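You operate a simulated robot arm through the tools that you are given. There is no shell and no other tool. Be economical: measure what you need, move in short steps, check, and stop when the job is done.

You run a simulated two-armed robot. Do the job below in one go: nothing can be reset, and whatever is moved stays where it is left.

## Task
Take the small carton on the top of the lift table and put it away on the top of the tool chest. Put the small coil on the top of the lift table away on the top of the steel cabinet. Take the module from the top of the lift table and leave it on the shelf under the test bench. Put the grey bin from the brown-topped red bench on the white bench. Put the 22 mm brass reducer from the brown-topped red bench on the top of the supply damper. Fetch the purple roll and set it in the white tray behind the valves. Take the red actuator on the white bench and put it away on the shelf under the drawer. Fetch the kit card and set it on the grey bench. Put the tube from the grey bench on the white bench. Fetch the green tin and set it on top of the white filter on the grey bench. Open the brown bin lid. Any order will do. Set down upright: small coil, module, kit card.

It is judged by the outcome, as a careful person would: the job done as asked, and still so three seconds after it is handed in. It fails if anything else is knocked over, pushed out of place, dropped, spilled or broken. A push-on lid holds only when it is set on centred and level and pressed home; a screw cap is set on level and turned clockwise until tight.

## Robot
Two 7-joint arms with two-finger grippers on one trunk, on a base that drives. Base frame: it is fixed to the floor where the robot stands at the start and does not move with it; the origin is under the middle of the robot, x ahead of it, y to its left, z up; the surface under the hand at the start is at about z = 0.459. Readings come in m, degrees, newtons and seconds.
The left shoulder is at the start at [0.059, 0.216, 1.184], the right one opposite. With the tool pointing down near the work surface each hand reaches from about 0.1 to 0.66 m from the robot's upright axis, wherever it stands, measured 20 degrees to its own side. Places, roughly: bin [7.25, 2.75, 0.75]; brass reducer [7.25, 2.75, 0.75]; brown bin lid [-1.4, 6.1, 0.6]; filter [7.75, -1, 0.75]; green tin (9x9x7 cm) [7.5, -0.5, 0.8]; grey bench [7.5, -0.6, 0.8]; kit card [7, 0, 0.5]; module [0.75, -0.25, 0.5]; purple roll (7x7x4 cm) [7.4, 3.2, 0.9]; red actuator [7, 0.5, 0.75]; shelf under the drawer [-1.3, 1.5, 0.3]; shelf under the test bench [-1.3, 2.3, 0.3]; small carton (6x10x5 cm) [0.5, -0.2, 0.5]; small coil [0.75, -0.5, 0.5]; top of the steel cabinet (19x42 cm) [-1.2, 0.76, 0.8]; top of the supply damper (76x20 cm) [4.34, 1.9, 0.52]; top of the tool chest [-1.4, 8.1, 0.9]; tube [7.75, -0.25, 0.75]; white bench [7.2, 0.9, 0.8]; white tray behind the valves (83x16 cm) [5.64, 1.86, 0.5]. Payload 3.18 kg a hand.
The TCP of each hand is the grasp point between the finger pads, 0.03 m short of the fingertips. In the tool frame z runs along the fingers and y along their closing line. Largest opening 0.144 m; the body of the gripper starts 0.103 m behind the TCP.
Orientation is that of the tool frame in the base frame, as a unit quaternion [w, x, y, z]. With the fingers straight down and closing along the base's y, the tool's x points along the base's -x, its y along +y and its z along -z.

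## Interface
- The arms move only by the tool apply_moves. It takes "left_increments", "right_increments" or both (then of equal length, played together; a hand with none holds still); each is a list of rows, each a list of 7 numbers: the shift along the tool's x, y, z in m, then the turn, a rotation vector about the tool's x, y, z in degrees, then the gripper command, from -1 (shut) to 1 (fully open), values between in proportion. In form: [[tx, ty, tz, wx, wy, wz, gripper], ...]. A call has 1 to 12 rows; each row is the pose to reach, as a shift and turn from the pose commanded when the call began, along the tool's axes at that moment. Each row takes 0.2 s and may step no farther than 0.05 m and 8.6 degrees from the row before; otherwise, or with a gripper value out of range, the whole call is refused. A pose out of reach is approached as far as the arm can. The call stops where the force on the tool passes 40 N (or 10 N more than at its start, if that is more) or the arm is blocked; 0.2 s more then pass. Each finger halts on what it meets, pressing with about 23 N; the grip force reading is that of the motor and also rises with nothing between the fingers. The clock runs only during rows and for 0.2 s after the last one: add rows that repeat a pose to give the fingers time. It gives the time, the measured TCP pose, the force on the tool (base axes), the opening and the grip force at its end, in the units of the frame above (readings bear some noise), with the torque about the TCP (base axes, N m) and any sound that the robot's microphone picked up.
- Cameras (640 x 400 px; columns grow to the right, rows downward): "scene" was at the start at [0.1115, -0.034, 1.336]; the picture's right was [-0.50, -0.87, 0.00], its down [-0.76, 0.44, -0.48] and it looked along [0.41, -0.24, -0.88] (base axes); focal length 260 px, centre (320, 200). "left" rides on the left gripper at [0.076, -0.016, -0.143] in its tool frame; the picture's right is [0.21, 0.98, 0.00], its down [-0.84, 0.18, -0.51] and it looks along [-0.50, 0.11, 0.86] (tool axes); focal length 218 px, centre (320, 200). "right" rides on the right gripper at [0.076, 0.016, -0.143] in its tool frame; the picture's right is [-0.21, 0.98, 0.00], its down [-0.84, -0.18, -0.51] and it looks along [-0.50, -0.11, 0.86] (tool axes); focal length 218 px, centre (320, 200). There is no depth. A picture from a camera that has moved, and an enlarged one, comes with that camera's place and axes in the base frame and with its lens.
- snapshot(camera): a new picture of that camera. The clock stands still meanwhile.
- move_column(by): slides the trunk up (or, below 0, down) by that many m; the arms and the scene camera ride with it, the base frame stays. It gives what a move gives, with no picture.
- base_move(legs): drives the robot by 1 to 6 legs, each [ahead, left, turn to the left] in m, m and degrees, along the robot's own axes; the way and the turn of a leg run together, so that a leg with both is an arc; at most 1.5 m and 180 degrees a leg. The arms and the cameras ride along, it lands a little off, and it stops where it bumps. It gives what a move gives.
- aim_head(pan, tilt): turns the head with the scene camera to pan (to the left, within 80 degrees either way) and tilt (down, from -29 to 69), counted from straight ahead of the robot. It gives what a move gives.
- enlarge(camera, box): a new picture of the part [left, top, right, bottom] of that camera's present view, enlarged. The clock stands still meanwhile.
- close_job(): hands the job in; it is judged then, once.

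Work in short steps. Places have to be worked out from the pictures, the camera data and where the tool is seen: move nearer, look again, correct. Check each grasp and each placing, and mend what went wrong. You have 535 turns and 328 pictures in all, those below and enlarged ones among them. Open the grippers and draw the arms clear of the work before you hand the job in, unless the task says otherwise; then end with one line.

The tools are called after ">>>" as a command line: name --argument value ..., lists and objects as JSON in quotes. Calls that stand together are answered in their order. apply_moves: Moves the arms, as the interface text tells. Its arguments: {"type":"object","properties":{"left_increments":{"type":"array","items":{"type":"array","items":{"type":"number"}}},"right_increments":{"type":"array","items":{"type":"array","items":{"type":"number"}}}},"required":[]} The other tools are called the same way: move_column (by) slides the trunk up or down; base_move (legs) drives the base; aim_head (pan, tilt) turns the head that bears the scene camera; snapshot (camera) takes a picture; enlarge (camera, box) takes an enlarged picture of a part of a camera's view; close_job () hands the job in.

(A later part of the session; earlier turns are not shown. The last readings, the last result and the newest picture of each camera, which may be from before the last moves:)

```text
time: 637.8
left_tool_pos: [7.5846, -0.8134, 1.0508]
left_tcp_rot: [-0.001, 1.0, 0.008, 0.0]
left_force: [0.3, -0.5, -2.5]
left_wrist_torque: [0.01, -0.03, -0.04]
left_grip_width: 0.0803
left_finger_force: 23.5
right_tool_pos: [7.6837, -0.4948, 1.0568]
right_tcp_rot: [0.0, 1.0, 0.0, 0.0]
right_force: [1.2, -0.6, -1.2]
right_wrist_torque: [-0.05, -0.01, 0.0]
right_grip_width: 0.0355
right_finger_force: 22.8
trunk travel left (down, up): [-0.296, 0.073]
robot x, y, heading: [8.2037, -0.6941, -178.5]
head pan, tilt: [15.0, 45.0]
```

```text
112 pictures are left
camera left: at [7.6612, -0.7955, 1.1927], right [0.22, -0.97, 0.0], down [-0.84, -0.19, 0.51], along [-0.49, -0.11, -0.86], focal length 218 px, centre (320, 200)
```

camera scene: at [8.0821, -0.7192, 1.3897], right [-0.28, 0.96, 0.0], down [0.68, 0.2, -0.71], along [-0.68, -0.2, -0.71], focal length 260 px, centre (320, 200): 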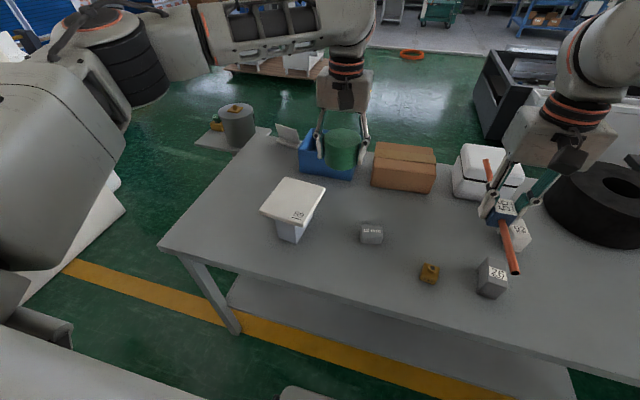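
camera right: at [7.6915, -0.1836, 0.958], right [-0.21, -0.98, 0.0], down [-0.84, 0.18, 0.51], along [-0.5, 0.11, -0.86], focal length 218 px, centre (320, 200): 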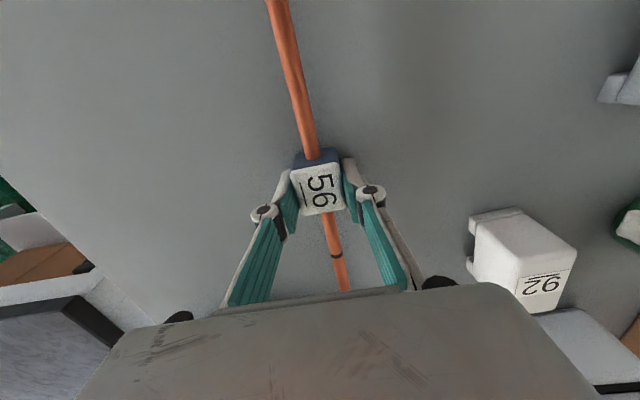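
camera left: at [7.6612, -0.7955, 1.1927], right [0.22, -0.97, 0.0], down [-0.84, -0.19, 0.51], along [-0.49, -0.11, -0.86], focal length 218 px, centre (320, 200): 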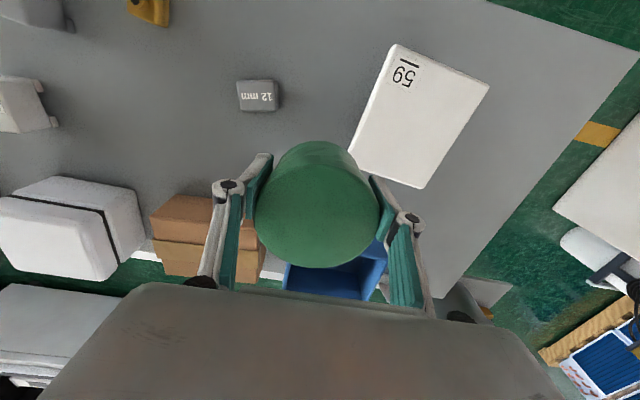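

Filter top centre confirmed at [7.642,-0.914,0.915]. Move over it and descend to just above.

>>> apply_moves --left_increments '[[0.018, 0.034, 0, 0, 0, 0, -1], [0.037, 0.068, 0, 0, 0, 0, -1], [0.055, 0.101, 0, 0, 0, 0, -1], [0.055, 0.101, 0.03, 0, 0, 0, -1], [0.055, 0.101, 0.06, 0, 0, 0, -1], [0.055, 0.101, 0.08, 0, 0, 0, -1]]'

>>> snapshot --camera "scene"

>>> snapshot --camera "left"

```text
time: 639.2
left_tool_pos: [7.6418, -0.911, 0.9668]
left_tcp_rot: [-0.001, 1.0, 0.008, 0.0]
left_force: [0.3, -0.3, -2.6]
left_wrist_torque: [-0.01, -0.03, 0.0]
left_grip_width: 0.0801
left_finger_force: 22.9
right_tool_pos: [7.6847, -0.4936, 1.0566]
right_tcp_rot: [-0.001, 1.0, 0.0, -0.001]
right_force: [-0.5, -0.4, -0.5]
right_wrist_torque: [0.0, 0.01, 0.0]
right_grip_width: 0.0352
right_finger_force: 22.9
trunk travel left (down, up): [-0.296, 0.073]
robot x, y, heading: [8.2013, -0.6919, -178.7]
head pan, tilt: [15.0, 45.0]
```

```text
111 pictures are left
camera scene: at [8.0815, -0.7192, 1.3896], right [-0.28, 0.96, 0.0], down [0.68, 0.2, -0.71], along [-0.68, -0.2, -0.71], focal length 260 px, centre (320, 200)
```

scene: 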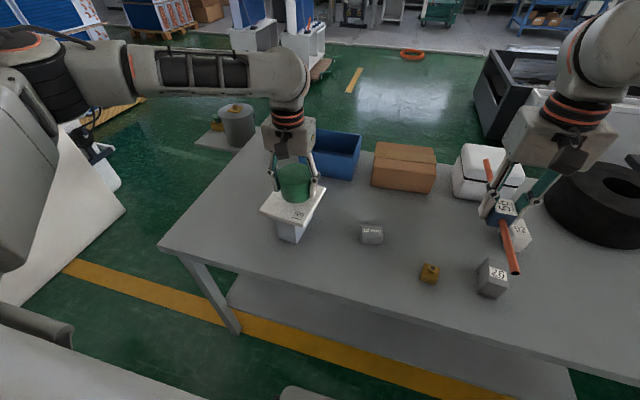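

```text
110 pictures are left
camera left: at [7.7184, -0.8938, 1.1109], right [0.22, -0.97, 0.0], down [-0.84, -0.19, 0.51], along [-0.49, -0.11, -0.86], focal length 218 px, centre (320, 200)
```

left: 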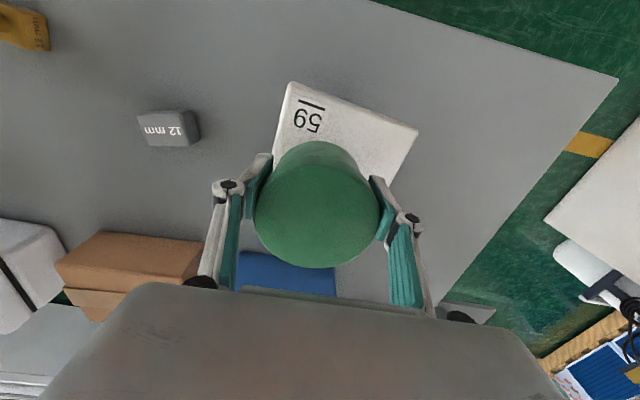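

Nearly centred; shift 8 mm away from me and lower to contact.

>>> apply_moves --left_increments '[[-0.008, 0.002, 0.004, 0, 0, 0, -1], [-0.008, 0.002, 0.01, 0, 0, 0, -1], [-0.008, 0.002, 0.016, 0, 0, 0, -1], [-0.008, 0.002, 0.021, 0, 0, 0, -1]]'

```text
time: 640.2
left_tool_pos: [7.6337, -0.9133, 0.9493]
left_tcp_rot: [-0.001, 1.0, 0.008, 0.0]
left_force: [0.6, 0.2, -1.9]
left_wrist_torque: [0.0, -0.03, 0.0]
left_grip_width: 0.0802
left_finger_force: 23.2
right_tool_pos: [7.6848, -0.4939, 1.0568]
right_tcp_rot: [0.0, 1.0, 0.001, 0.0]
right_force: [0.4, 0.6, -0.7]
right_wrist_torque: [0.03, 0.0, 0.01]
right_grip_width: 0.0352
right_finger_force: 22.9
trunk travel left (down, up): [-0.296, 0.073]
robot x, y, heading: [8.2003, -0.6947, -178.3]
head pan, tilt: [15.0, 45.0]
```

No contact yet; continue lowering in fine steps.

>>> apply_moves --left_increments '[[0, 0, 0.005, 0, 0, 0, -1], [0, 0, 0.01, 0, 0, 0, -1], [0, 0, 0.014, 0, 0, 0, -1]]'

>>> enlarge --camera "scene" --box '[230, 120, 370, 260]'

```text
time: 641.0
left_tool_pos: [7.6339, -0.9146, 0.9371]
left_tcp_rot: [-0.002, 1.0, 0.008, -0.003]
left_force: [0.8, -1.4, 16.7]
left_wrist_torque: [-0.12, 0.17, -0.16]
left_grip_width: 0.0804
left_finger_force: 23.4
right_tool_pos: [7.6847, -0.4945, 1.0571]
right_tcp_rot: [0.0, 1.0, 0.0, 0.0]
right_force: [-0.4, -0.2, -0.9]
right_wrist_torque: [0.01, -0.03, -0.03]
right_grip_width: 0.0352
right_finger_force: 22.9
trunk travel left (down, up): [-0.296, 0.073]
robot x, y, heading: [8.206, -0.6936, -178.4]
head pan, tilt: [15.0, 45.0]
```

```text
2.86 times, centred on (300, 190) of scene
camera zoom: at [8.0834, -0.7189, 1.3901], right [-0.28, 0.96, 0.0], down [0.68, 0.2, -0.71], along [-0.68, -0.2, -0.71], focal length 743 px, centre (377, 229)
```

zoom: 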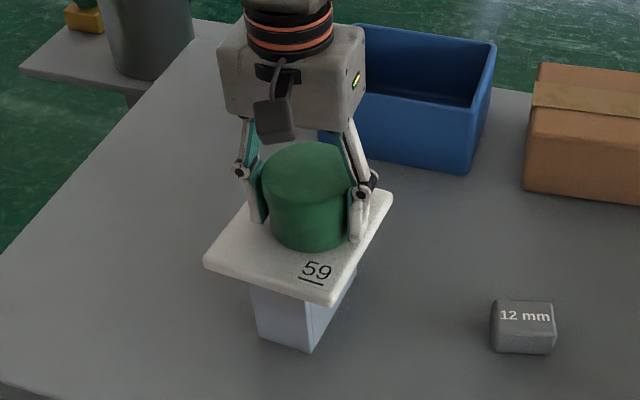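

Resting centred on the filter. Ease off, open, and rise.

>>> apply_moves --left_increments '[[0, 0, -0.008, 0, 0, 0, -1], [0, 0, -0.008, 0, 0, 0, 0.1], [0, 0, -0.008, 0, 0, 0, 0.5], [0, 0, -0.008, 0, 0, 0, 0.5], [0, 0, -0.045, 0, 0, 0, 0.5], [0, 0, -0.09, 0, 0, 0, 0.5], [0, 0, -0.13, 0, 0, 0, 0.5], [0, 0, -0.17, 0, 0, 0, 0.5]]'

>>> enlarge --camera "scene" --box '[230, 120, 370, 260]'

```text
time: 642.8
left_tool_pos: [7.6359, -0.9127, 1.1047]
left_tcp_rot: [-0.001, 1.0, 0.009, 0.0]
left_force: [-0.7, -0.1, 0.9]
left_wrist_torque: [0.0, 0.03, -0.01]
left_grip_width: 0.1077
left_finger_force: 0.0
right_tool_pos: [7.6851, -0.4927, 1.057]
right_tcp_rot: [-0.001, 1.0, 0.0, 0.0]
right_force: [0.7, 1.1, -1.7]
right_wrist_torque: [-0.04, 0.02, 0.0]
right_grip_width: 0.0353
right_finger_force: 23.1
trunk travel left (down, up): [-0.296, 0.073]
robot x, y, heading: [8.2014, -0.6927, -178.4]
head pan, tilt: [15.0, 45.0]
```

```text
2.86 times, centred on (300, 190) of scene
camera zoom: at [8.0831, -0.7188, 1.3898], right [-0.28, 0.96, 0.0], down [0.68, 0.2, -0.71], along [-0.68, -0.2, -0.71], focal length 743 px, centre (377, 229)
```

zoom: 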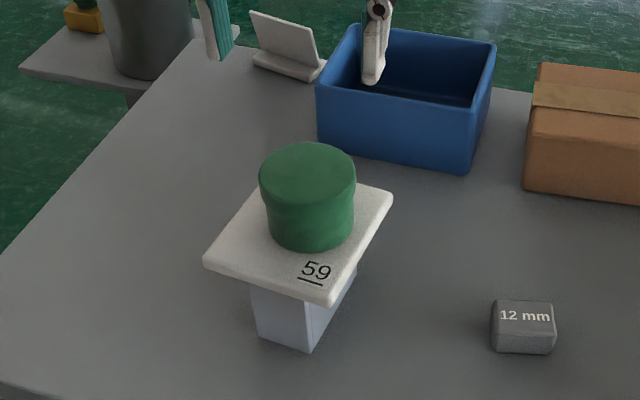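

Tin sits well on the filter (kit card also upright). Next the tube: slide right to the white bench's rear and approach.

>>> base_move --legs '[[0, -1.17, -1.5], [0.26, 0, 0]]'

>>> aim_head --pan -15 --tilt 45

>>> snapshot --camera "scene"

>>> snapshot --camera "right"

```text
time: 654.8
left_tool_pos: [7.3536, 0.2684, 1.1032]
left_tcp_rot: [-0.002, 1.0, -0.006, 0.0]
left_force: [-0.9, 0.7, -0.3]
left_wrist_torque: [-0.01, -0.02, 0.02]
left_grip_width: 0.1081
left_finger_force: 0.0
right_tool_pos: [7.4146, 0.6836, 1.0561]
right_tcp_rot: [-0.001, 1.0, -0.015, 0.0]
right_force: [-0.1, 0.5, -0.8]
right_wrist_torque: [0.0, -0.03, -0.03]
right_grip_width: 0.0357
right_finger_force: 22.8
trunk travel left (down, up): [-0.296, 0.073]
robot x, y, heading: [7.932, 0.4683, 179.6]
head pan, tilt: [15.0, 45.0]
```

```text
time: 655.7
left_tool_pos: [7.3538, 0.2677, 1.1042]
left_tcp_rot: [0.0, 1.0, -0.005, 0.0]
left_force: [-0.7, -0.9, 0.1]
left_wrist_torque: [-0.01, -0.01, -0.03]
left_grip_width: 0.108
left_finger_force: 0.0
right_tool_pos: [7.4134, 0.6846, 1.0548]
right_tcp_rot: [-0.001, 1.0, -0.014, 0.001]
right_force: [0.4, 0.1, -1.3]
right_wrist_torque: [0.0, 0.03, 0.0]
right_grip_width: 0.0355
right_finger_force: 23.2
trunk travel left (down, up): [-0.296, 0.073]
robot x, y, heading: [7.9303, 0.474, 179.9]
head pan, tilt: [-15.0, 45.0]
```

```text
107 pictures are left
camera scene: at [7.8064, 0.4905, 1.3897], right [0.26, 0.97, 0.0], down [0.68, -0.18, -0.71], along [-0.68, 0.18, -0.71], focal length 260 px, centre (320, 200)
```

scene: 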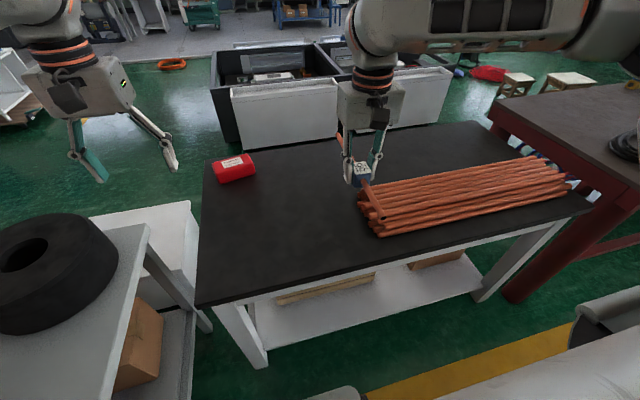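

```text
106 pictures are left
camera right: at [7.4898, 0.6659, 1.1987], right [-0.24, -0.97, 0.0], down [-0.84, 0.2, 0.51], along [-0.49, 0.12, -0.86], focal length 218 px, centre (320, 200)
```

right: 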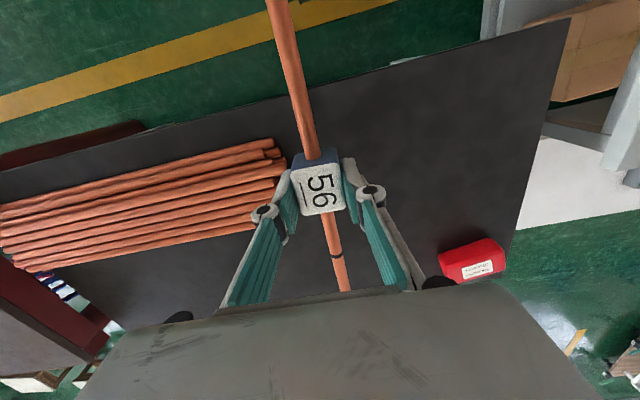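

Free space on the white bench at y≈0.5. Move the tube over [7.30,0.52] and lower.

>>> apply_moves --right_increments '[[-0.027, 0.042, 0, 0, 0, 0, -1], [-0.054, 0.084, 0, 0, 0, 0, -1], [-0.081, 0.126, 0, 0, 0, 0, -1], [-0.108, 0.168, 0, 0, 0, 0, -1], [-0.108, 0.168, 0.045, 0, 0, 0, -1], [-0.108, 0.168, 0.09, 0, 0, 0, -1], [-0.108, 0.168, 0.135, 0, 0, 0, -1], [-0.108, 0.168, 0.18, 0, 0, 0, -1], [-0.108, 0.168, 0.2, 0, 0, 0, -1]]'

>>> apply_moves --right_increments '[[0, 0, 0.008, 0, 0, 0, -1], [0, 0, 0.016, 0, 0, 0, -1], [0, 0, 0.024, 0, 0, 0, -1], [0, 0, 0.032, 0, 0, 0, -1], [0, 0, 0.04, 0, 0, 0, -1]]'

>>> snapshot --camera "scene"

```text
time: 657.7
left_tool_pos: [7.3534, 0.2669, 1.1047]
left_tcp_rot: [0.0, 1.0, -0.006, 0.0]
left_force: [0.2, 0.9, 0.6]
left_wrist_torque: [0.02, 0.0, -0.02]
left_grip_width: 0.108
left_finger_force: 0.0
right_tool_pos: [7.3028, 0.5182, 0.8553]
right_tcp_rot: [0.0, 1.0, -0.014, -0.001]
right_force: [0.3, 0.5, -1.2]
right_wrist_torque: [-0.01, 0.0, 0.03]
right_grip_width: 0.0355
right_finger_force: 23.3
trunk travel left (down, up): [-0.296, 0.073]
robot x, y, heading: [7.9302, 0.472, 179.8]
head pan, tilt: [-15.0, 45.0]
```

```text
time: 658.9
left_tool_pos: [7.3548, 0.2675, 1.1045]
left_tcp_rot: [-0.001, 1.0, -0.005, 0.0]
left_force: [0.2, 0.6, 0.0]
left_wrist_torque: [-0.03, -0.03, 0.0]
left_grip_width: 0.108
left_finger_force: 0.0
right_tool_pos: [7.3027, 0.5195, 0.8158]
right_tcp_rot: [0.0, 1.0, -0.014, 0.0]
right_force: [-0.1, 0.2, -0.5]
right_wrist_torque: [-0.03, -0.02, -0.02]
right_grip_width: 0.0354
right_finger_force: 23.2
trunk travel left (down, up): [-0.296, 0.073]
robot x, y, heading: [7.9317, 0.4711, 179.9]
head pan, tilt: [-15.0, 45.0]
```

```text
105 pictures are left
camera scene: at [7.8064, 0.4906, 1.3897], right [0.26, 0.96, 0.0], down [0.68, -0.19, -0.71], along [-0.68, 0.19, -0.71], focal length 260 px, centre (320, 200)
```

scene: 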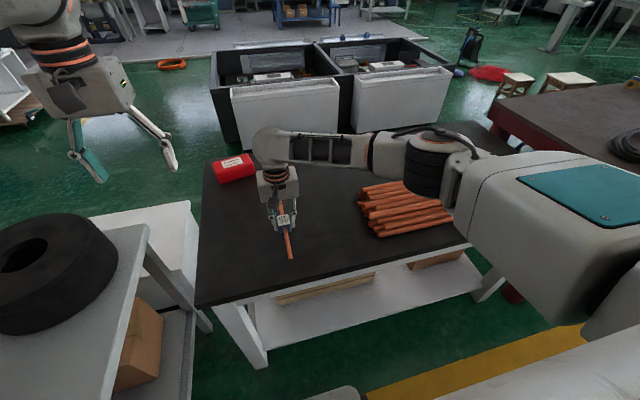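

Still no contact; keep lowering gently.

>>> apply_moves --right_increments '[[0, 0, 0.01, 0, 0, 0, -1], [0, 0, 0.02, 0, 0, 0, -1], [0, 0, 0.03, 0, 0, 0, -1], [0, 0, 0.04, 0, 0, 0, -1], [0, 0, 0.05, 0, 0, 0, -1]]'

```text
time: 659.9
left_tool_pos: [7.3546, 0.2682, 1.1043]
left_tcp_rot: [0.0, 1.0, -0.006, -0.001]
left_force: [-0.4, 0.9, -0.5]
left_wrist_torque: [0.04, -0.07, 0.01]
left_grip_width: 0.1083
left_finger_force: 0.1
right_tool_pos: [7.2996, 0.5172, 0.7881]
right_tcp_rot: [0.002, 1.0, -0.012, -0.004]
right_force: [7.5, 1.9, 16.5]
right_wrist_torque: [0.49, -0.39, -0.13]
right_grip_width: 0.0354
right_finger_force: 23.5
trunk travel left (down, up): [-0.296, 0.073]
robot x, y, heading: [7.93, 0.4716, 179.9]
head pan, tilt: [-15.0, 45.0]
stopped in row 4 (right hand): the force on the tool passed its limit at 51 N (the readings are from after the stop); the commanded pose is now the measured one
```

Contact at z 0.788. Ease up, release and lift.

>>> apply_moves --right_increments '[[0, 0, -0.004, 0, 0, 0, -1], [0, 0, -0.004, 0, 0, 0, -0.3], [0, 0, -0.004, 0, 0, 0, 0], [0, 0, -0.004, 0, 0, 0, 0], [0, 0, -0.05, 0, 0, 0, 0], [0, 0, -0.1, 0, 0, 0, 0], [0, 0, -0.15, 0, 0, 0, 0], [0, 0, -0.2, 0, 0, 0, 0], [0, 0, -0.25, 0, 0, 0, 0], [0.04, -0.02, -0.27, 0, 0, 0, 0], [0.08, -0.05, -0.27, 0, 0, 0, 0]]'

>>> snapshot --camera "right"

```text
time: 662.3
left_tool_pos: [7.3545, 0.2685, 1.1043]
left_tcp_rot: [-0.001, 1.0, -0.005, -0.001]
left_force: [0.1, 1.2, -0.2]
left_wrist_torque: [-0.02, -0.01, 0.02]
left_grip_width: 0.1081
left_finger_force: 0.0
right_tool_pos: [7.3849, 0.5669, 1.0569]
right_tcp_rot: [0.0, 1.0, -0.013, -0.002]
right_force: [0.2, 0.0, -0.1]
right_wrist_torque: [0.02, 0.02, 0.01]
right_grip_width: 0.0722
right_finger_force: 0.1
trunk travel left (down, up): [-0.296, 0.073]
robot x, y, heading: [7.933, 0.4698, 179.7]
head pan, tilt: [-15.0, 45.0]
```

```text
104 pictures are left
camera right: at [7.4596, 0.5493, 1.1991], right [-0.23, -0.97, 0.0], down [-0.84, 0.2, 0.51], along [-0.5, 0.12, -0.86], focal length 218 px, centre (320, 200)
```

right: 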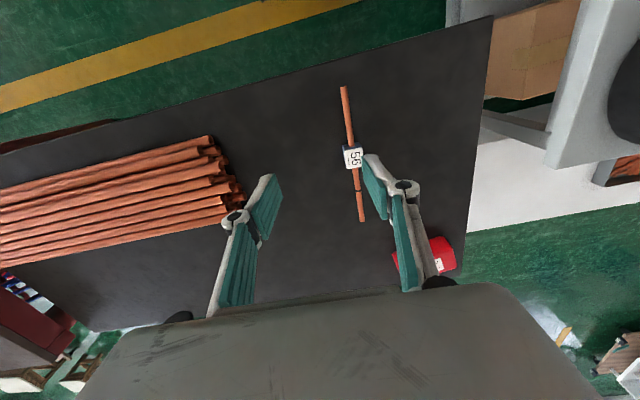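

Tube placed. Now slide along the back to the red bench for the grey bin.

>>> base_move --legs '[[-0.12, 0, 0], [0, -1.1, 0], [0, -1.05, 0]]'

>>> aim_head --pan -8 --tilt 45

>>> snapshot --camera "scene"

>>> snapshot --camera "right"

```text
time: 681.9
left_tool_pos: [7.5078, 2.3974, 1.1034]
left_tcp_rot: [-0.002, 1.0, -0.019, -0.001]
left_force: [0.8, -0.4, 0.3]
left_wrist_torque: [-0.03, 0.02, 0.02]
left_grip_width: 0.1078
left_finger_force: 0.1
right_tool_pos: [7.5432, 2.6963, 1.0555]
right_tcp_rot: [0.0, 1.0, -0.025, -0.003]
right_force: [-0.9, 1.7, -0.7]
right_wrist_torque: [-0.02, 0.02, 0.02]
right_grip_width: 0.0721
right_finger_force: 0.1
trunk travel left (down, up): [-0.296, 0.073]
robot x, y, heading: [8.0879, 2.5887, 178.5]
head pan, tilt: [-15.0, 45.0]
```

```text
time: 682.5
left_tool_pos: [7.5067, 2.3983, 1.1041]
left_tcp_rot: [-0.001, 1.0, -0.018, 0.001]
left_force: [-0.6, 0.1, -0.7]
left_wrist_torque: [-0.01, -0.01, 0.01]
left_grip_width: 0.1081
left_finger_force: 0.1
right_tool_pos: [7.5432, 2.6945, 1.057]
right_tcp_rot: [0.001, 1.0, -0.026, -0.002]
right_force: [-0.2, -0.7, -0.6]
right_wrist_torque: [0.0, -0.02, -0.01]
right_grip_width: 0.0718
right_finger_force: 0.1
trunk travel left (down, up): [-0.296, 0.073]
robot x, y, heading: [8.0887, 2.5888, 178.4]
head pan, tilt: [-8.0, 45.0]
```

```text
103 pictures are left
camera scene: at [7.9625, 2.5998, 1.3897], right [0.17, 0.99, 0.0], down [0.7, -0.12, -0.71], along [-0.7, 0.12, -0.71], focal length 260 px, centre (320, 200)
```

scene: 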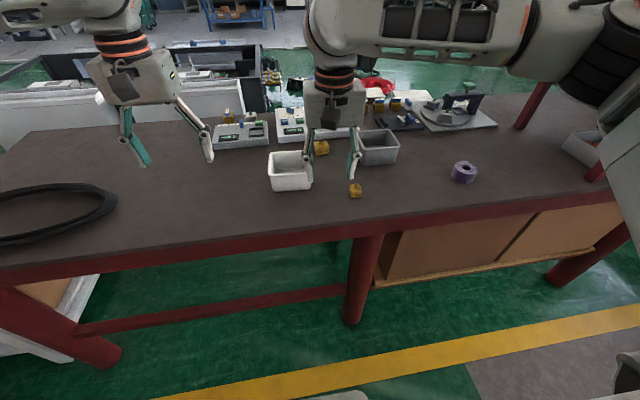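

```text
102 pictures are left
camera right: at [7.618, 2.6758, 1.1987], right [-0.26, -0.97, 0.0], down [-0.83, 0.22, 0.51], along [-0.49, 0.13, -0.86], focal length 218 px, centre (320, 200)
```

right: 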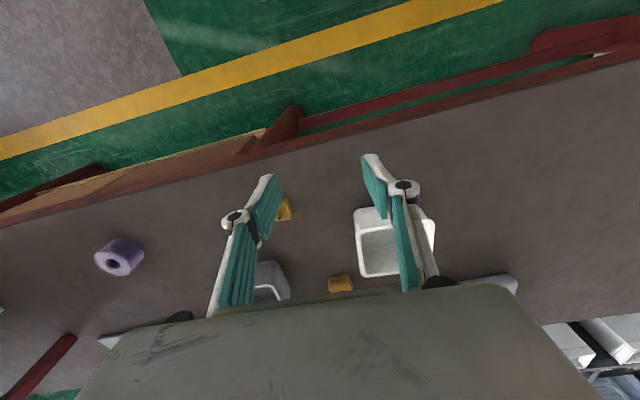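

Triangulating front and rear views: bench top z≈0.85, grey bin centre ≈[7.25,2.92] (rim ≈0.925), reducer ≈[7.19,2.74], roll ≈[7.40,3.16]. I move closer for the bin.

>>> base_move --legs '[[0.14, -0.22, 1.5]]'

>>> apply_moves --right_increments '[[-0.03, -0.02, 0, 0, 0, 0, -0.3], [-0.06, -0.04, 0, 0, 0, 0, -0.3], [-0.09, -0.06, 0.01, 0, 0, 0, -0.3], [-0.12, -0.08, 0.02, 0, 0, 0, -0.3], [-0.14, -0.1, 0.03, 0, 0, 0, -0.3]]'

>>> snapshot --camera "right"

>>> snapshot --camera "scene"

```text
time: 685.1
left_tool_pos: [7.3774, 2.6027, 1.1042]
left_tcp_rot: [-0.001, 1.0, -0.003, 0.001]
left_force: [-0.2, 0.4, 0.5]
left_wrist_torque: [-0.04, -0.04, 0.0]
left_grip_width: 0.1079
left_finger_force: 0.0
right_tool_pos: [7.404, 2.9022, 1.0563]
right_tcp_rot: [0.001, 1.0, -0.01, -0.003]
right_force: [-0.7, 0.7, -0.3]
right_wrist_torque: [-0.03, -0.02, 0.0]
right_grip_width: 0.0724
right_finger_force: 0.0
trunk travel left (down, up): [-0.296, 0.073]
robot x, y, heading: [7.9505, 2.8079, -180.0]
head pan, tilt: [-8.0, 45.0]
```

```text
time: 686.3
left_tool_pos: [7.3777, 2.6029, 1.1036]
left_tcp_rot: [0.0, 1.0, -0.003, 0.0]
left_force: [0.1, -0.4, -1.0]
left_wrist_torque: [-0.02, 0.0, 0.01]
left_grip_width: 0.1079
left_finger_force: 0.0
right_tool_pos: [7.2638, 3.0042, 1.0263]
right_tcp_rot: [0.001, 1.0, -0.01, -0.002]
right_force: [-0.2, -0.6, 0.3]
right_wrist_torque: [0.0, -0.02, 0.03]
right_grip_width: 0.0505
right_finger_force: 0.1
trunk travel left (down, up): [-0.296, 0.073]
robot x, y, heading: [7.9473, 2.8119, -179.9]
head pan, tilt: [-8.0, 45.0]
```

```text
101 pictures are left
camera right: at [7.3398, 2.9873, 1.1686], right [-0.23, -0.97, 0.0], down [-0.84, 0.2, 0.51], along [-0.5, 0.11, -0.86], focal length 218 px, centre (320, 200)
```

right: 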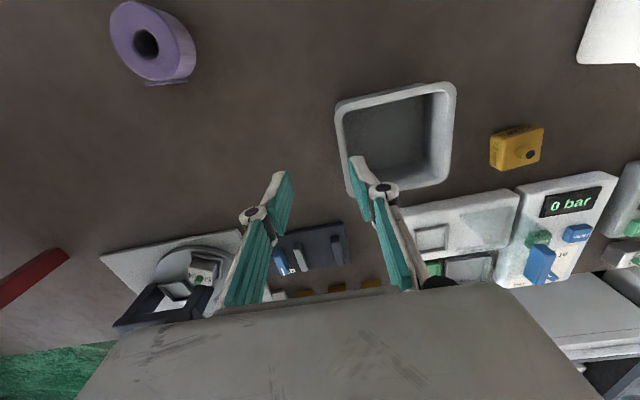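

```text
100 pictures are left
camera scene: at [7.8259, 2.8196, 1.3896], right [0.14, 0.99, 0.0], down [0.7, -0.1, -0.71], along [-0.7, 0.1, -0.71], focal length 260 px, centre (320, 200)
```

scene: 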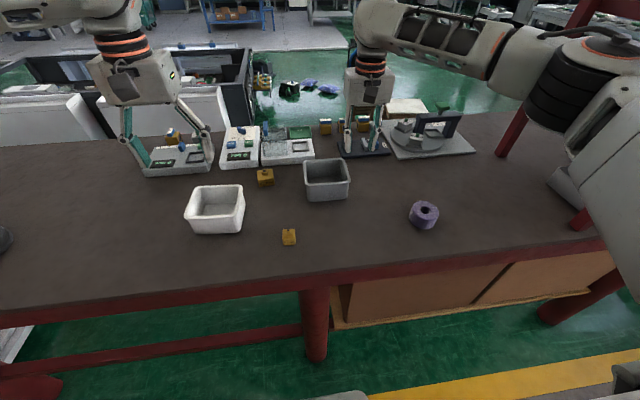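

The bin's rim is only ≈0.115×0.12 m, so I can grip it across the outside. Open fully, centre over [7.25,2.918] and descend.

>>> apply_moves --right_increments '[[-0.004, 0.03, 0, 0, 0, 0, 1], [-0.008, 0.06, 0, 0, 0, 0, 1], [-0.012, 0.0865, 0, 0, 0, 0, 1], [-0.012, 0.0865, 0.03, 0, 0, 0, 1], [-0.012, 0.0865, 0.05, 0, 0, 0, 1]]'

>>> snapshot --camera "right"

```text
time: 687.5
left_tool_pos: [7.3774, 2.6024, 1.1042]
left_tcp_rot: [-0.001, 1.0, -0.002, 0.0]
left_force: [-0.5, -0.2, 0.4]
left_wrist_torque: [-0.02, 0.0, 0.0]
left_grip_width: 0.1079
left_finger_force: 0.1
right_tool_pos: [7.2503, 2.9169, 0.9779]
right_tcp_rot: [0.001, 1.0, -0.01, -0.002]
right_force: [-0.3, 0.6, -1.5]
right_wrist_torque: [0.02, 0.0, 0.02]
right_grip_width: 0.1439
right_finger_force: 0.1
trunk travel left (down, up): [-0.296, 0.073]
robot x, y, heading: [7.9514, 2.8098, -179.8]
head pan, tilt: [-8.0, 45.0]
```

```text
99 pictures are left
camera right: at [7.3267, 2.8999, 1.1192], right [-0.23, -0.97, 0.0], down [-0.84, 0.2, 0.51], along [-0.5, 0.11, -0.86], focal length 218 px, centre (320, 200)
```

right: 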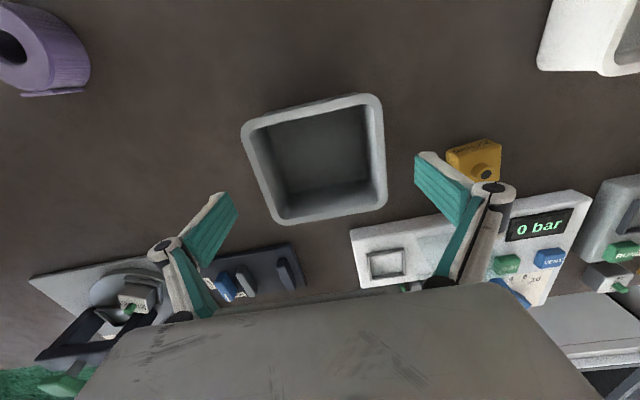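

Centred. Descend and grip.

>>> apply_moves --right_increments '[[0.006, -0.002, 0.03, 0, 0, -3, 1], [0.006, -0.002, 0.06, 0, 0, -3, 1], [0.006, -0.002, 0.08, 0, 0, -3, 1], [0.006, -0.002, 0.08, 0, 0, -3, 0.5], [0.006, -0.002, 0.08, 0, 0, -3, 0.2], [0.006, -0.002, 0.08, 0, 0, -3, 0.2], [0.006, -0.002, 0.04, 0, 0, -3, 0.2], [0.006, -0.002, 0.0, 0, 0, -3, 0.2], [0.006, -0.002, -0.04, 0, 0, -3, 0.2]]'

>>> snapshot --camera "right"

```text
time: 689.5
left_tool_pos: [7.3765, 2.6023, 1.1034]
left_tcp_rot: [-0.001, 1.0, -0.003, -0.002]
left_force: [-0.1, 0.2, 0.1]
left_wrist_torque: [-0.04, 0.03, 0.0]
left_grip_width: 0.108
left_finger_force: 0.0
right_tool_pos: [7.2589, 2.9222, 1.0194]
right_tcp_rot: [0.0, 1.0, 0.016, -0.003]
right_force: [0.4, 0.2, -2.0]
right_wrist_torque: [0.03, 0.01, 0.0]
right_grip_width: 0.1203
right_finger_force: 23.4
trunk travel left (down, up): [-0.296, 0.073]
robot x, y, heading: [7.9477, 2.8075, -179.9]
head pan, tilt: [-8.0, 45.0]
```

```text
98 pictures are left
camera right: at [7.3351, 2.9084, 1.1617], right [-0.18, -0.98, 0.0], down [-0.85, 0.15, 0.51], along [-0.5, 0.09, -0.86], focal length 218 px, centre (320, 200)
```

right: 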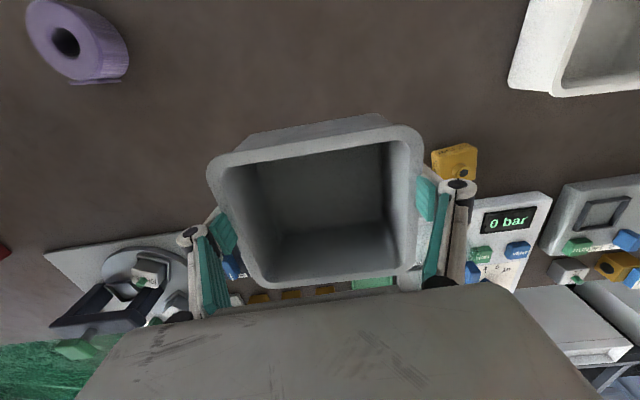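

Bin held. Lift higher and carry it back to the white bench's rear.

>>> apply_moves --right_increments '[[0.03, 0, -0.03, 0, 0, 0, 0], [0.06, 0, -0.06, 0, 0, 0, 0], [0.08, 0, -0.08, 0, 0, 0, 0]]'

>>> base_move --legs '[[-0.1, 0, 0], [0, 1.14, 0], [0, 1.14, 0]]'

>>> snapshot --camera "scene"

>>> snapshot --camera "right"

```text
time: 690.3
left_tool_pos: [7.3779, 2.6028, 1.1051]
left_tcp_rot: [-0.001, 1.0, -0.003, 0.0]
left_force: [0.6, -0.1, 0.7]
left_wrist_torque: [0.02, 0.06, -0.01]
left_grip_width: 0.108
left_finger_force: 0.1
right_tool_pos: [7.3404, 2.9234, 1.0972]
right_tcp_rot: [0.0, 1.0, 0.017, -0.001]
right_force: [-0.1, -0.1, -2.2]
right_wrist_torque: [-0.04, 0.0, 0.02]
right_grip_width: 0.1201
right_finger_force: 22.8
trunk travel left (down, up): [-0.296, 0.073]
robot x, y, heading: [7.9506, 2.8076, -179.8]
head pan, tilt: [-8.0, 45.0]
```

```text
time: 711.0
left_tool_pos: [7.4844, 0.3368, 1.1038]
left_tcp_rot: [0.0, 1.0, 0.002, 0.0]
left_force: [-0.1, 0.3, -0.2]
left_wrist_torque: [-0.02, 0.01, -0.02]
left_grip_width: 0.1079
left_finger_force: 0.0
right_tool_pos: [7.4421, 0.6557, 1.0977]
right_tcp_rot: [0.001, 1.0, 0.022, -0.003]
right_force: [1.3, 0.1, -1.3]
right_wrist_torque: [-0.03, -0.02, -0.03]
right_grip_width: 0.1198
right_finger_force: 22.8
trunk travel left (down, up): [-0.296, 0.073]
robot x, y, heading: [8.057, 0.5489, -179.1]
head pan, tilt: [-8.0, 45.0]
```

```text
97 pictures are left
camera scene: at [7.9307, 0.5568, 1.3897], right [0.13, 0.99, 0.0], down [0.7, -0.09, -0.71], along [-0.7, 0.09, -0.71], focal length 260 px, centre (320, 200)
```

scene: 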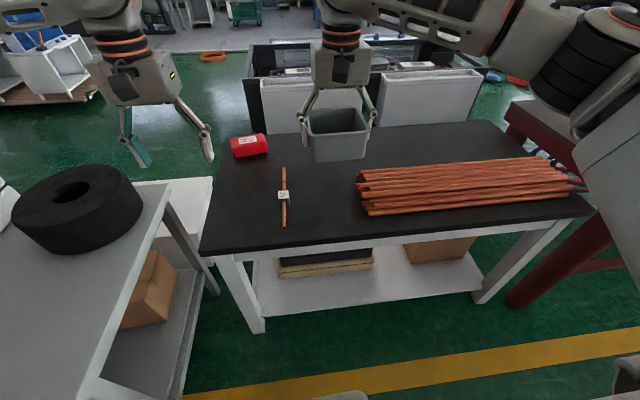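

```text
96 pictures are left
camera right: at [7.5186, 0.6435, 1.2394], right [-0.17, -0.99, 0.0], down [-0.85, 0.14, 0.51], along [-0.5, 0.08, -0.86], focal length 218 px, centre (320, 200)
```

right: 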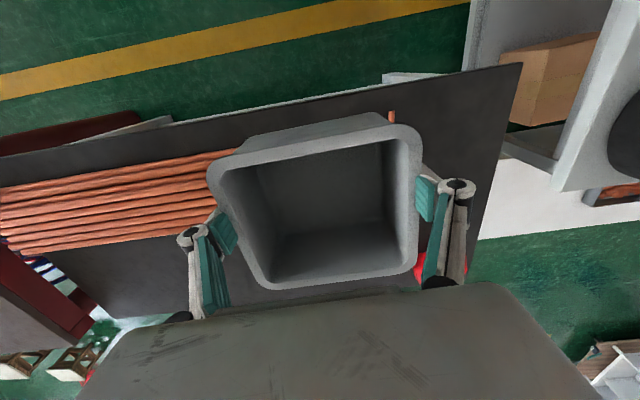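

Gap between tube (y≤0.54) and copper pipes (y≥0.775) is wide enough, and the bin is centred on it (y≈0.656). Move in and lower.

>>> base_move --legs '[[0.1, 0, 0]]'

>>> apply_moves --right_increments '[[-0.03, 0, 0, 0, 0, 0, 0.2], [-0.06, 0, 0.02, 0, 0, 0, 0.2], [-0.06, 0, 0.065, 0, 0, 0, 0.2], [-0.06, 0, 0.11, 0, 0, 0, 0.2], [-0.06, 0, 0.155, 0, 0, 0, 0.2], [-0.06, 0, 0.2, 0, 0, 0, 0.2], [-0.06, 0, 0.235, 0, 0, 0, 0.2]]'

>>> snapshot --camera "scene"

```text
time: 712.2
left_tool_pos: [7.3816, 0.3338, 1.1041]
left_tcp_rot: [-0.001, 1.0, 0.004, 0.0]
left_force: [0.0, -0.2, -0.8]
left_wrist_torque: [0.01, -0.03, -0.01]
left_grip_width: 0.1079
left_finger_force: 0.1
right_tool_pos: [7.341, 0.6546, 1.0973]
right_tcp_rot: [0.001, 1.0, 0.023, -0.001]
right_force: [-0.9, -0.2, -3.2]
right_wrist_torque: [0.01, -0.07, -0.02]
right_grip_width: 0.1195
right_finger_force: 23.0
trunk travel left (down, up): [-0.296, 0.073]
robot x, y, heading: [7.9549, 0.5487, -179.2]
head pan, tilt: [-8.0, 45.0]
```

```text
time: 713.8
left_tool_pos: [7.383, 0.3345, 1.1041]
left_tcp_rot: [-0.001, 1.0, 0.003, 0.0]
left_force: [-0.9, 0.6, 0.3]
left_wrist_torque: [-0.01, -0.03, -0.03]
left_grip_width: 0.1079
left_finger_force: 0.0
right_tool_pos: [7.2787, 0.6521, 0.8634]
right_tcp_rot: [0.001, 1.0, 0.023, -0.002]
right_force: [-0.5, 0.0, -1.0]
right_wrist_torque: [-0.01, -0.04, -0.01]
right_grip_width: 0.1194
right_finger_force: 23.0
trunk travel left (down, up): [-0.296, 0.073]
robot x, y, heading: [7.9527, 0.548, -179.1]
head pan, tilt: [-8.0, 45.0]
```

```text
95 pictures are left
camera scene: at [7.8289, 0.5554, 1.3897], right [0.13, 0.99, 0.0], down [0.7, -0.09, -0.71], along [-0.7, 0.09, -0.71], focal length 260 px, centre (320, 200)
```

scene: 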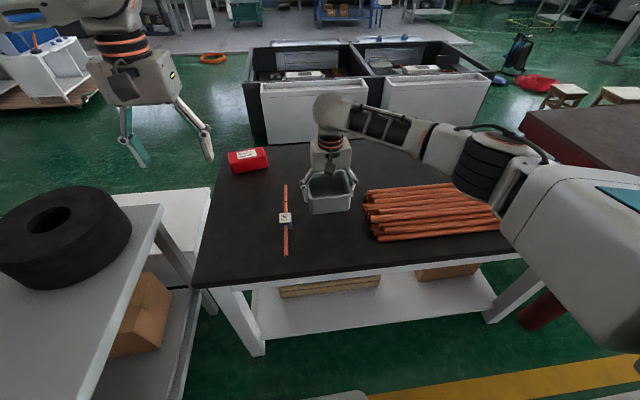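

Good clearance on both sides. Lower to contact, release and lift.

>>> apply_moves --right_increments '[[0, 0, 0.03, 0, 0, 0, 0.2], [0, 0, 0.045, 0, 0, 0, 0.2], [0, 0, 0.055, 0, 0, 0, 0.2], [0, 0, 0.065, 0, 0, 0, 0.2], [0, 0, 0.075, 0, 0, 0, 0.2]]'

```text
time: 715.0
left_tool_pos: [7.384, 0.333, 1.1051]
left_tcp_rot: [-0.001, 1.0, 0.004, -0.001]
left_force: [-1.5, -0.9, 0.0]
left_wrist_torque: [0.02, 0.01, 0.03]
left_grip_width: 0.1078
left_finger_force: 0.1
right_tool_pos: [7.279, 0.6502, 0.7889]
right_tcp_rot: [0.002, 1.0, 0.022, -0.004]
right_force: [-2.7, 0.3, 14.1]
right_wrist_torque: [-0.05, -0.16, -0.07]
right_grip_width: 0.1196
right_finger_force: 23.3
trunk travel left (down, up): [-0.296, 0.073]
robot x, y, heading: [7.9543, 0.5495, -179.2]
head pan, tilt: [-8.0, 45.0]
```

>>> apply_moves --right_increments '[[0, 0, -0.003, 0, 0, 0, 0.5], [0, 0, -0.003, 0, 0, 0, 0.85], [0, 0, -0.003, 0, 0, 0, 0.85], [0, 0, -0.045, 0, 0, 0, 0.85], [0, 0, -0.09, 0, 0, 0, 0.85], [0, 0, -0.135, 0, 0, 0, 0.85], [0, 0, -0.18, 0, 0, 0, 0.85], [0, 0, -0.225, 0, 0, 0, 0.85], [0, 0, -0.27, 0, 0, 0, 0.85]]'

>>> snapshot --camera "right"

```text
time: 717.0
left_tool_pos: [7.3836, 0.3335, 1.1046]
left_tcp_rot: [0.0, 1.0, 0.003, -0.001]
left_force: [0.7, 0.7, -0.6]
left_wrist_torque: [0.0, -0.01, 0.04]
left_grip_width: 0.108
left_finger_force: 0.1
right_tool_pos: [7.2789, 0.6491, 1.0606]
right_tcp_rot: [0.0, 1.0, 0.022, -0.002]
right_force: [0.4, 0.8, 0.0]
right_wrist_torque: [-0.01, 0.01, -0.01]
right_grip_width: 0.1331
right_finger_force: 0.1
trunk travel left (down, up): [-0.296, 0.073]
robot x, y, heading: [7.9538, 0.5486, -179.2]
head pan, tilt: [-8.0, 45.0]
```

```text
94 pictures are left
camera right: at [7.3563, 0.6376, 1.2024], right [-0.16, -0.99, 0.0], down [-0.85, 0.14, 0.51], along [-0.5, 0.08, -0.86], focal length 218 px, centre (320, 200)
```

right: 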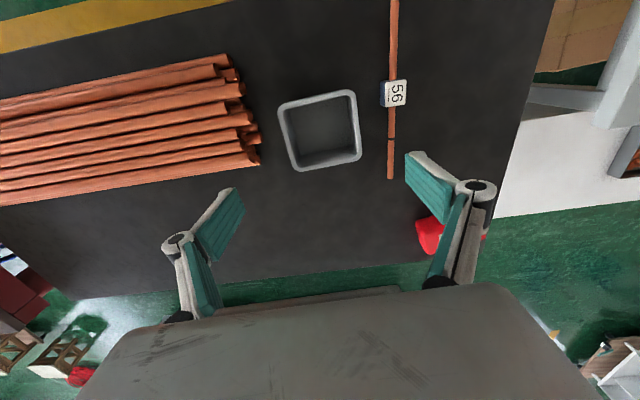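

Bin is on the white bench. Back to the red bench for the reducer (left hand) and the purple roll (right hand).

>>> base_move --legs '[[-0.12, 0, -0.8], [0, -1.2, 0], [0, -1.2, 0], [0.1, 0, 0]]'

>>> snapshot --camera "left"

>>> snapshot --camera "right"

```text
time: 739.5
left_tool_pos: [7.3788, 2.7112, 1.1042]
left_tcp_rot: [-0.001, 1.0, 0.001, 0.0]
left_force: [0.3, -0.5, 0.3]
left_wrist_torque: [0.02, -0.05, -0.01]
left_grip_width: 0.1078
left_finger_force: 0.0
right_tool_pos: [7.2765, 3.0275, 1.0598]
right_tcp_rot: [0.001, 1.0, 0.019, -0.001]
right_force: [-0.5, -0.1, -0.5]
right_wrist_torque: [-0.01, -0.08, 0.0]
right_grip_width: 0.1333
right_finger_force: 0.1
trunk travel left (down, up): [-0.296, 0.073]
robot x, y, heading: [7.9486, 2.9237, -179.4]
head pan, tilt: [-8.0, 45.0]
```

```text
93 pictures are left
camera left: at [7.4553, 2.7279, 1.2465], right [0.21, -0.98, 0.0], down [-0.84, -0.18, 0.51], along [-0.5, -0.11, -0.86], focal length 218 px, centre (320, 200)
```

left: 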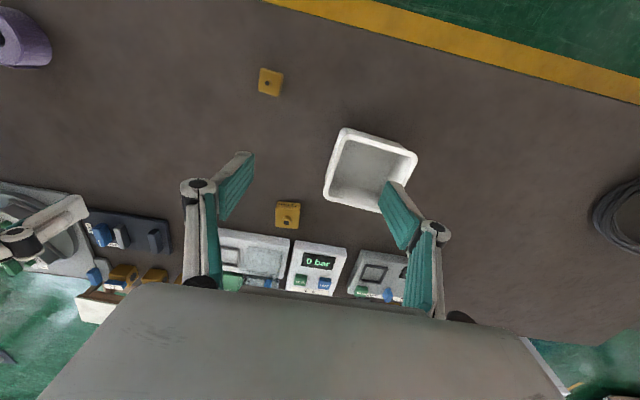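

```text
92 pictures are left
camera right: at [7.3528, 3.0148, 1.2015], right [-0.17, -0.99, 0.0], down [-0.85, 0.15, 0.51], along [-0.5, 0.08, -0.86], focal length 218 px, centre (320, 200)
```

right: 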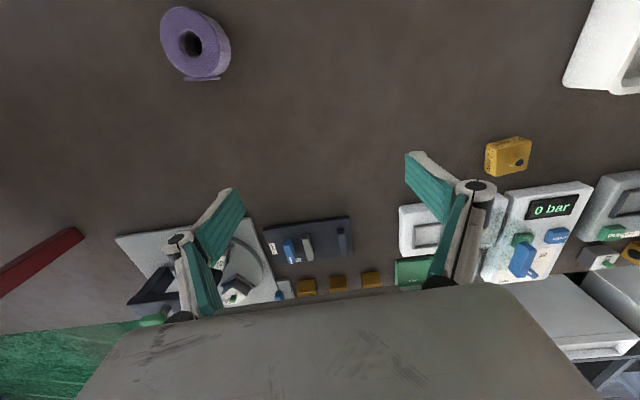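

Reducer at [7.20,2.737], roll at [7.41,3.16]. Move in 7 cm and hover both hands over their targets.

>>> base_move --legs '[[0.07, 0, 0]]'

>>> apply_moves --left_increments '[[-0.018, -0.0043, 0.02, 0, 0, 0, 0.2], [-0.036, -0.0087, 0.04, 0, 0, 0, 0.2], [-0.054, -0.013, 0.06, 0, 0, 0, 0.2], [-0.072, -0.0173, 0.08, 0, 0, 0, 0.2], [-0.09, -0.0217, 0.1, 0, 0, 0, 0.1], [-0.109, -0.026, 0.12, 0, 0, 0, 0.1]]' --right_increments '[[0.0348, -0.0208, 0.0125, 0, 0, -0.3, 0.8], [0.0695, -0.0417, 0.025, 0, 0, -0.6, 0.6], [0.104, -0.0625, 0.0375, 0, 0, -1, 0.5], [0.139, -0.083, 0.05, 0, 0, -1.4, 0.4], [0.174, -0.104, 0.0625, 0, 0, -1.8, 0.4], [0.2085, -0.125, 0.075, 0, 0, -2, 0.4]]'

>>> snapshot --camera "left"

>>> snapshot --camera "right"

```text
time: 740.5
left_tool_pos: [7.3104, 2.7096, 1.104]
left_tcp_rot: [-0.001, 1.0, 0.001, 0.0]
left_force: [-0.8, 0.3, -0.1]
left_wrist_torque: [0.0, -0.03, -0.02]
left_grip_width: 0.108
left_finger_force: 0.0
right_tool_pos: [7.2065, 3.0252, 1.0584]
right_tcp_rot: [0.001, 1.0, 0.021, -0.001]
right_force: [0.0, 0.6, 0.4]
right_wrist_torque: [0.0, -0.05, -0.02]
right_grip_width: 0.1331
right_finger_force: 0.1
trunk travel left (down, up): [-0.296, 0.073]
robot x, y, heading: [7.8817, 2.9198, -179.4]
head pan, tilt: [-8.0, 45.0]
```

```text
time: 742.0
left_tool_pos: [7.2017, 2.7362, 0.9841]
left_tcp_rot: [-0.001, 1.0, 0.001, 0.0]
left_force: [0.6, -0.1, 0.4]
left_wrist_torque: [-0.02, 0.02, -0.03]
left_grip_width: 0.0795
left_finger_force: 0.1
right_tool_pos: [7.4102, 3.1601, 0.9837]
right_tcp_rot: [0.001, 0.999, 0.038, -0.003]
right_force: [0.2, 0.4, 0.3]
right_wrist_torque: [-0.02, 0.0, -0.02]
right_grip_width: 0.1006
right_finger_force: 0.0
trunk travel left (down, up): [-0.296, 0.073]
robot x, y, heading: [7.8858, 2.9203, -179.5]
head pan, tilt: [-8.0, 45.0]
```

```text
91 pictures are left
camera left: at [7.2775, 2.7532, 1.1275], right [0.21, -0.98, 0.0], down [-0.84, -0.18, 0.51], along [-0.5, -0.11, -0.86], focal length 218 px, centre (320, 200)
```

left: 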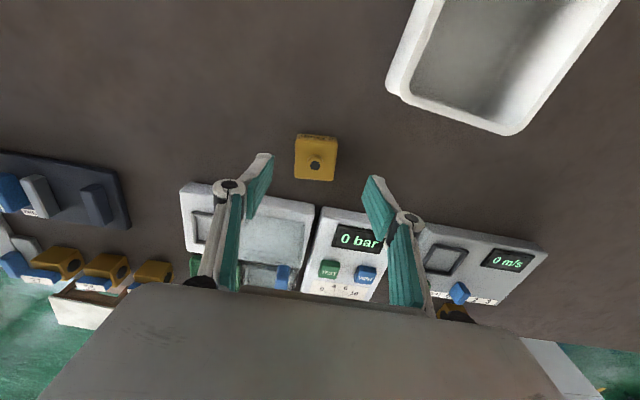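

```text
90 pictures are left
camera right: at [7.4878, 3.1498, 1.1259], right [-0.13, -0.99, 0.0], down [-0.85, 0.12, 0.51], along [-0.51, 0.07, -0.86], focal length 218 px, centre (320, 200)
```

right: 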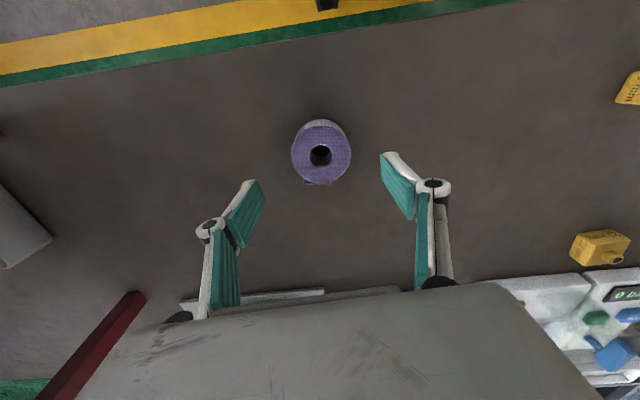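

Both aligned. Descend, grip both, lift.

>>> apply_moves --left_increments '[[-0.008, -0.006, 0.03, 0, 0, 0, 0.1], [-0.008, -0.006, 0.06, 0, 0, 0, 0.1], [-0.008, -0.006, 0.085, 0, 0, 0, 0.1], [-0.008, -0.006, 0.095, 0, 0, 0, 0.1], [-0.008, -0.006, 0.095, 0, 0, 0, -0.4], [-0.008, -0.006, 0.095, 0, 0, 0, -1], [-0.008, -0.006, 0.095, 0, 0, 0, -1]]' --right_increments '[[0, 0, 0.03, 0, 0, 0, 0.4], [0, 0, 0.06, 0, 0, 0, 0.4], [0, 0, 0.085, 0, 0, 0, 0.4], [0, 0, 0.098, 0, 0, 0, 0.4], [0, 0, 0.098, 0, 0, 0, 0], [0, 0, 0.098, 0, 0, 0, -0.5], [0, 0, 0.098, 0, 0, 0, -1]]'

>>> enlarge --camera "left" --box '[220, 100, 420, 280]'

>>> snapshot --camera "right"

```text
time: 743.5
left_tool_pos: [7.1926, 2.7413, 0.8884]
left_tcp_rot: [-0.001, 1.0, 0.002, 0.0]
left_force: [-0.1, -1.6, -0.3]
left_wrist_torque: [0.04, 0.04, 0.04]
left_grip_width: 0.0495
left_finger_force: 23.3
right_tool_pos: [7.411, 3.1588, 0.8861]
right_tcp_rot: [0.001, 0.999, 0.038, -0.003]
right_force: [-1.0, -1.0, 1.3]
right_wrist_torque: [-0.04, 0.13, 0.01]
right_grip_width: 0.0658
right_finger_force: 23.2
trunk travel left (down, up): [-0.296, 0.073]
robot x, y, heading: [7.8812, 2.9233, -179.4]
head pan, tilt: [-8.0, 45.0]
```

```text
2.22 times, centred on (320, 190) of left
camera zoom: at [7.2702, 2.7582, 1.031], right [0.21, -0.98, 0.0], down [-0.84, -0.18, 0.51], along [-0.5, -0.11, -0.86], focal length 485 px, centre (320, 222)
```

zoom: 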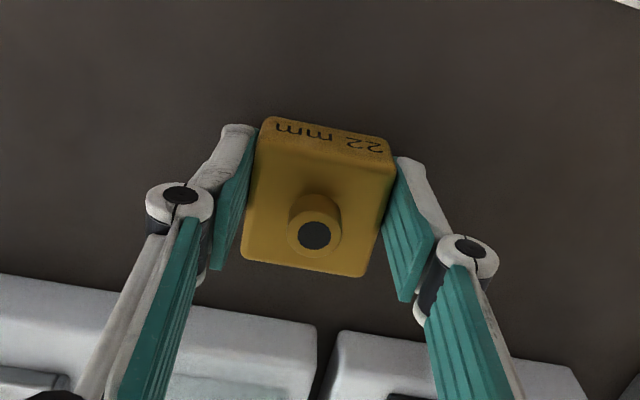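

```text
88 pictures are left
camera right: at [7.4889, 3.1482, 1.0281], right [-0.13, -0.99, 0.0], down [-0.85, 0.12, 0.51], along [-0.51, 0.07, -0.86], focal length 218 px, centre (320, 200)
```

right: 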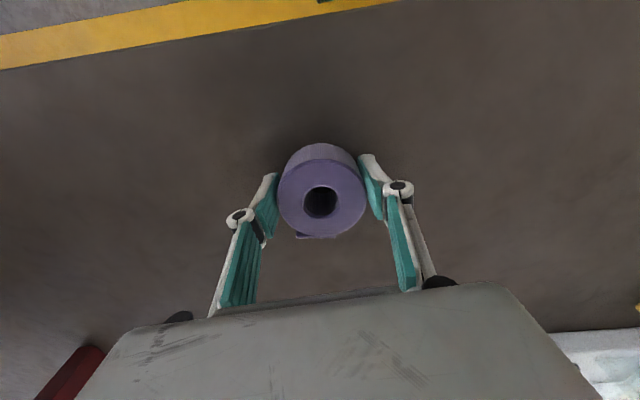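

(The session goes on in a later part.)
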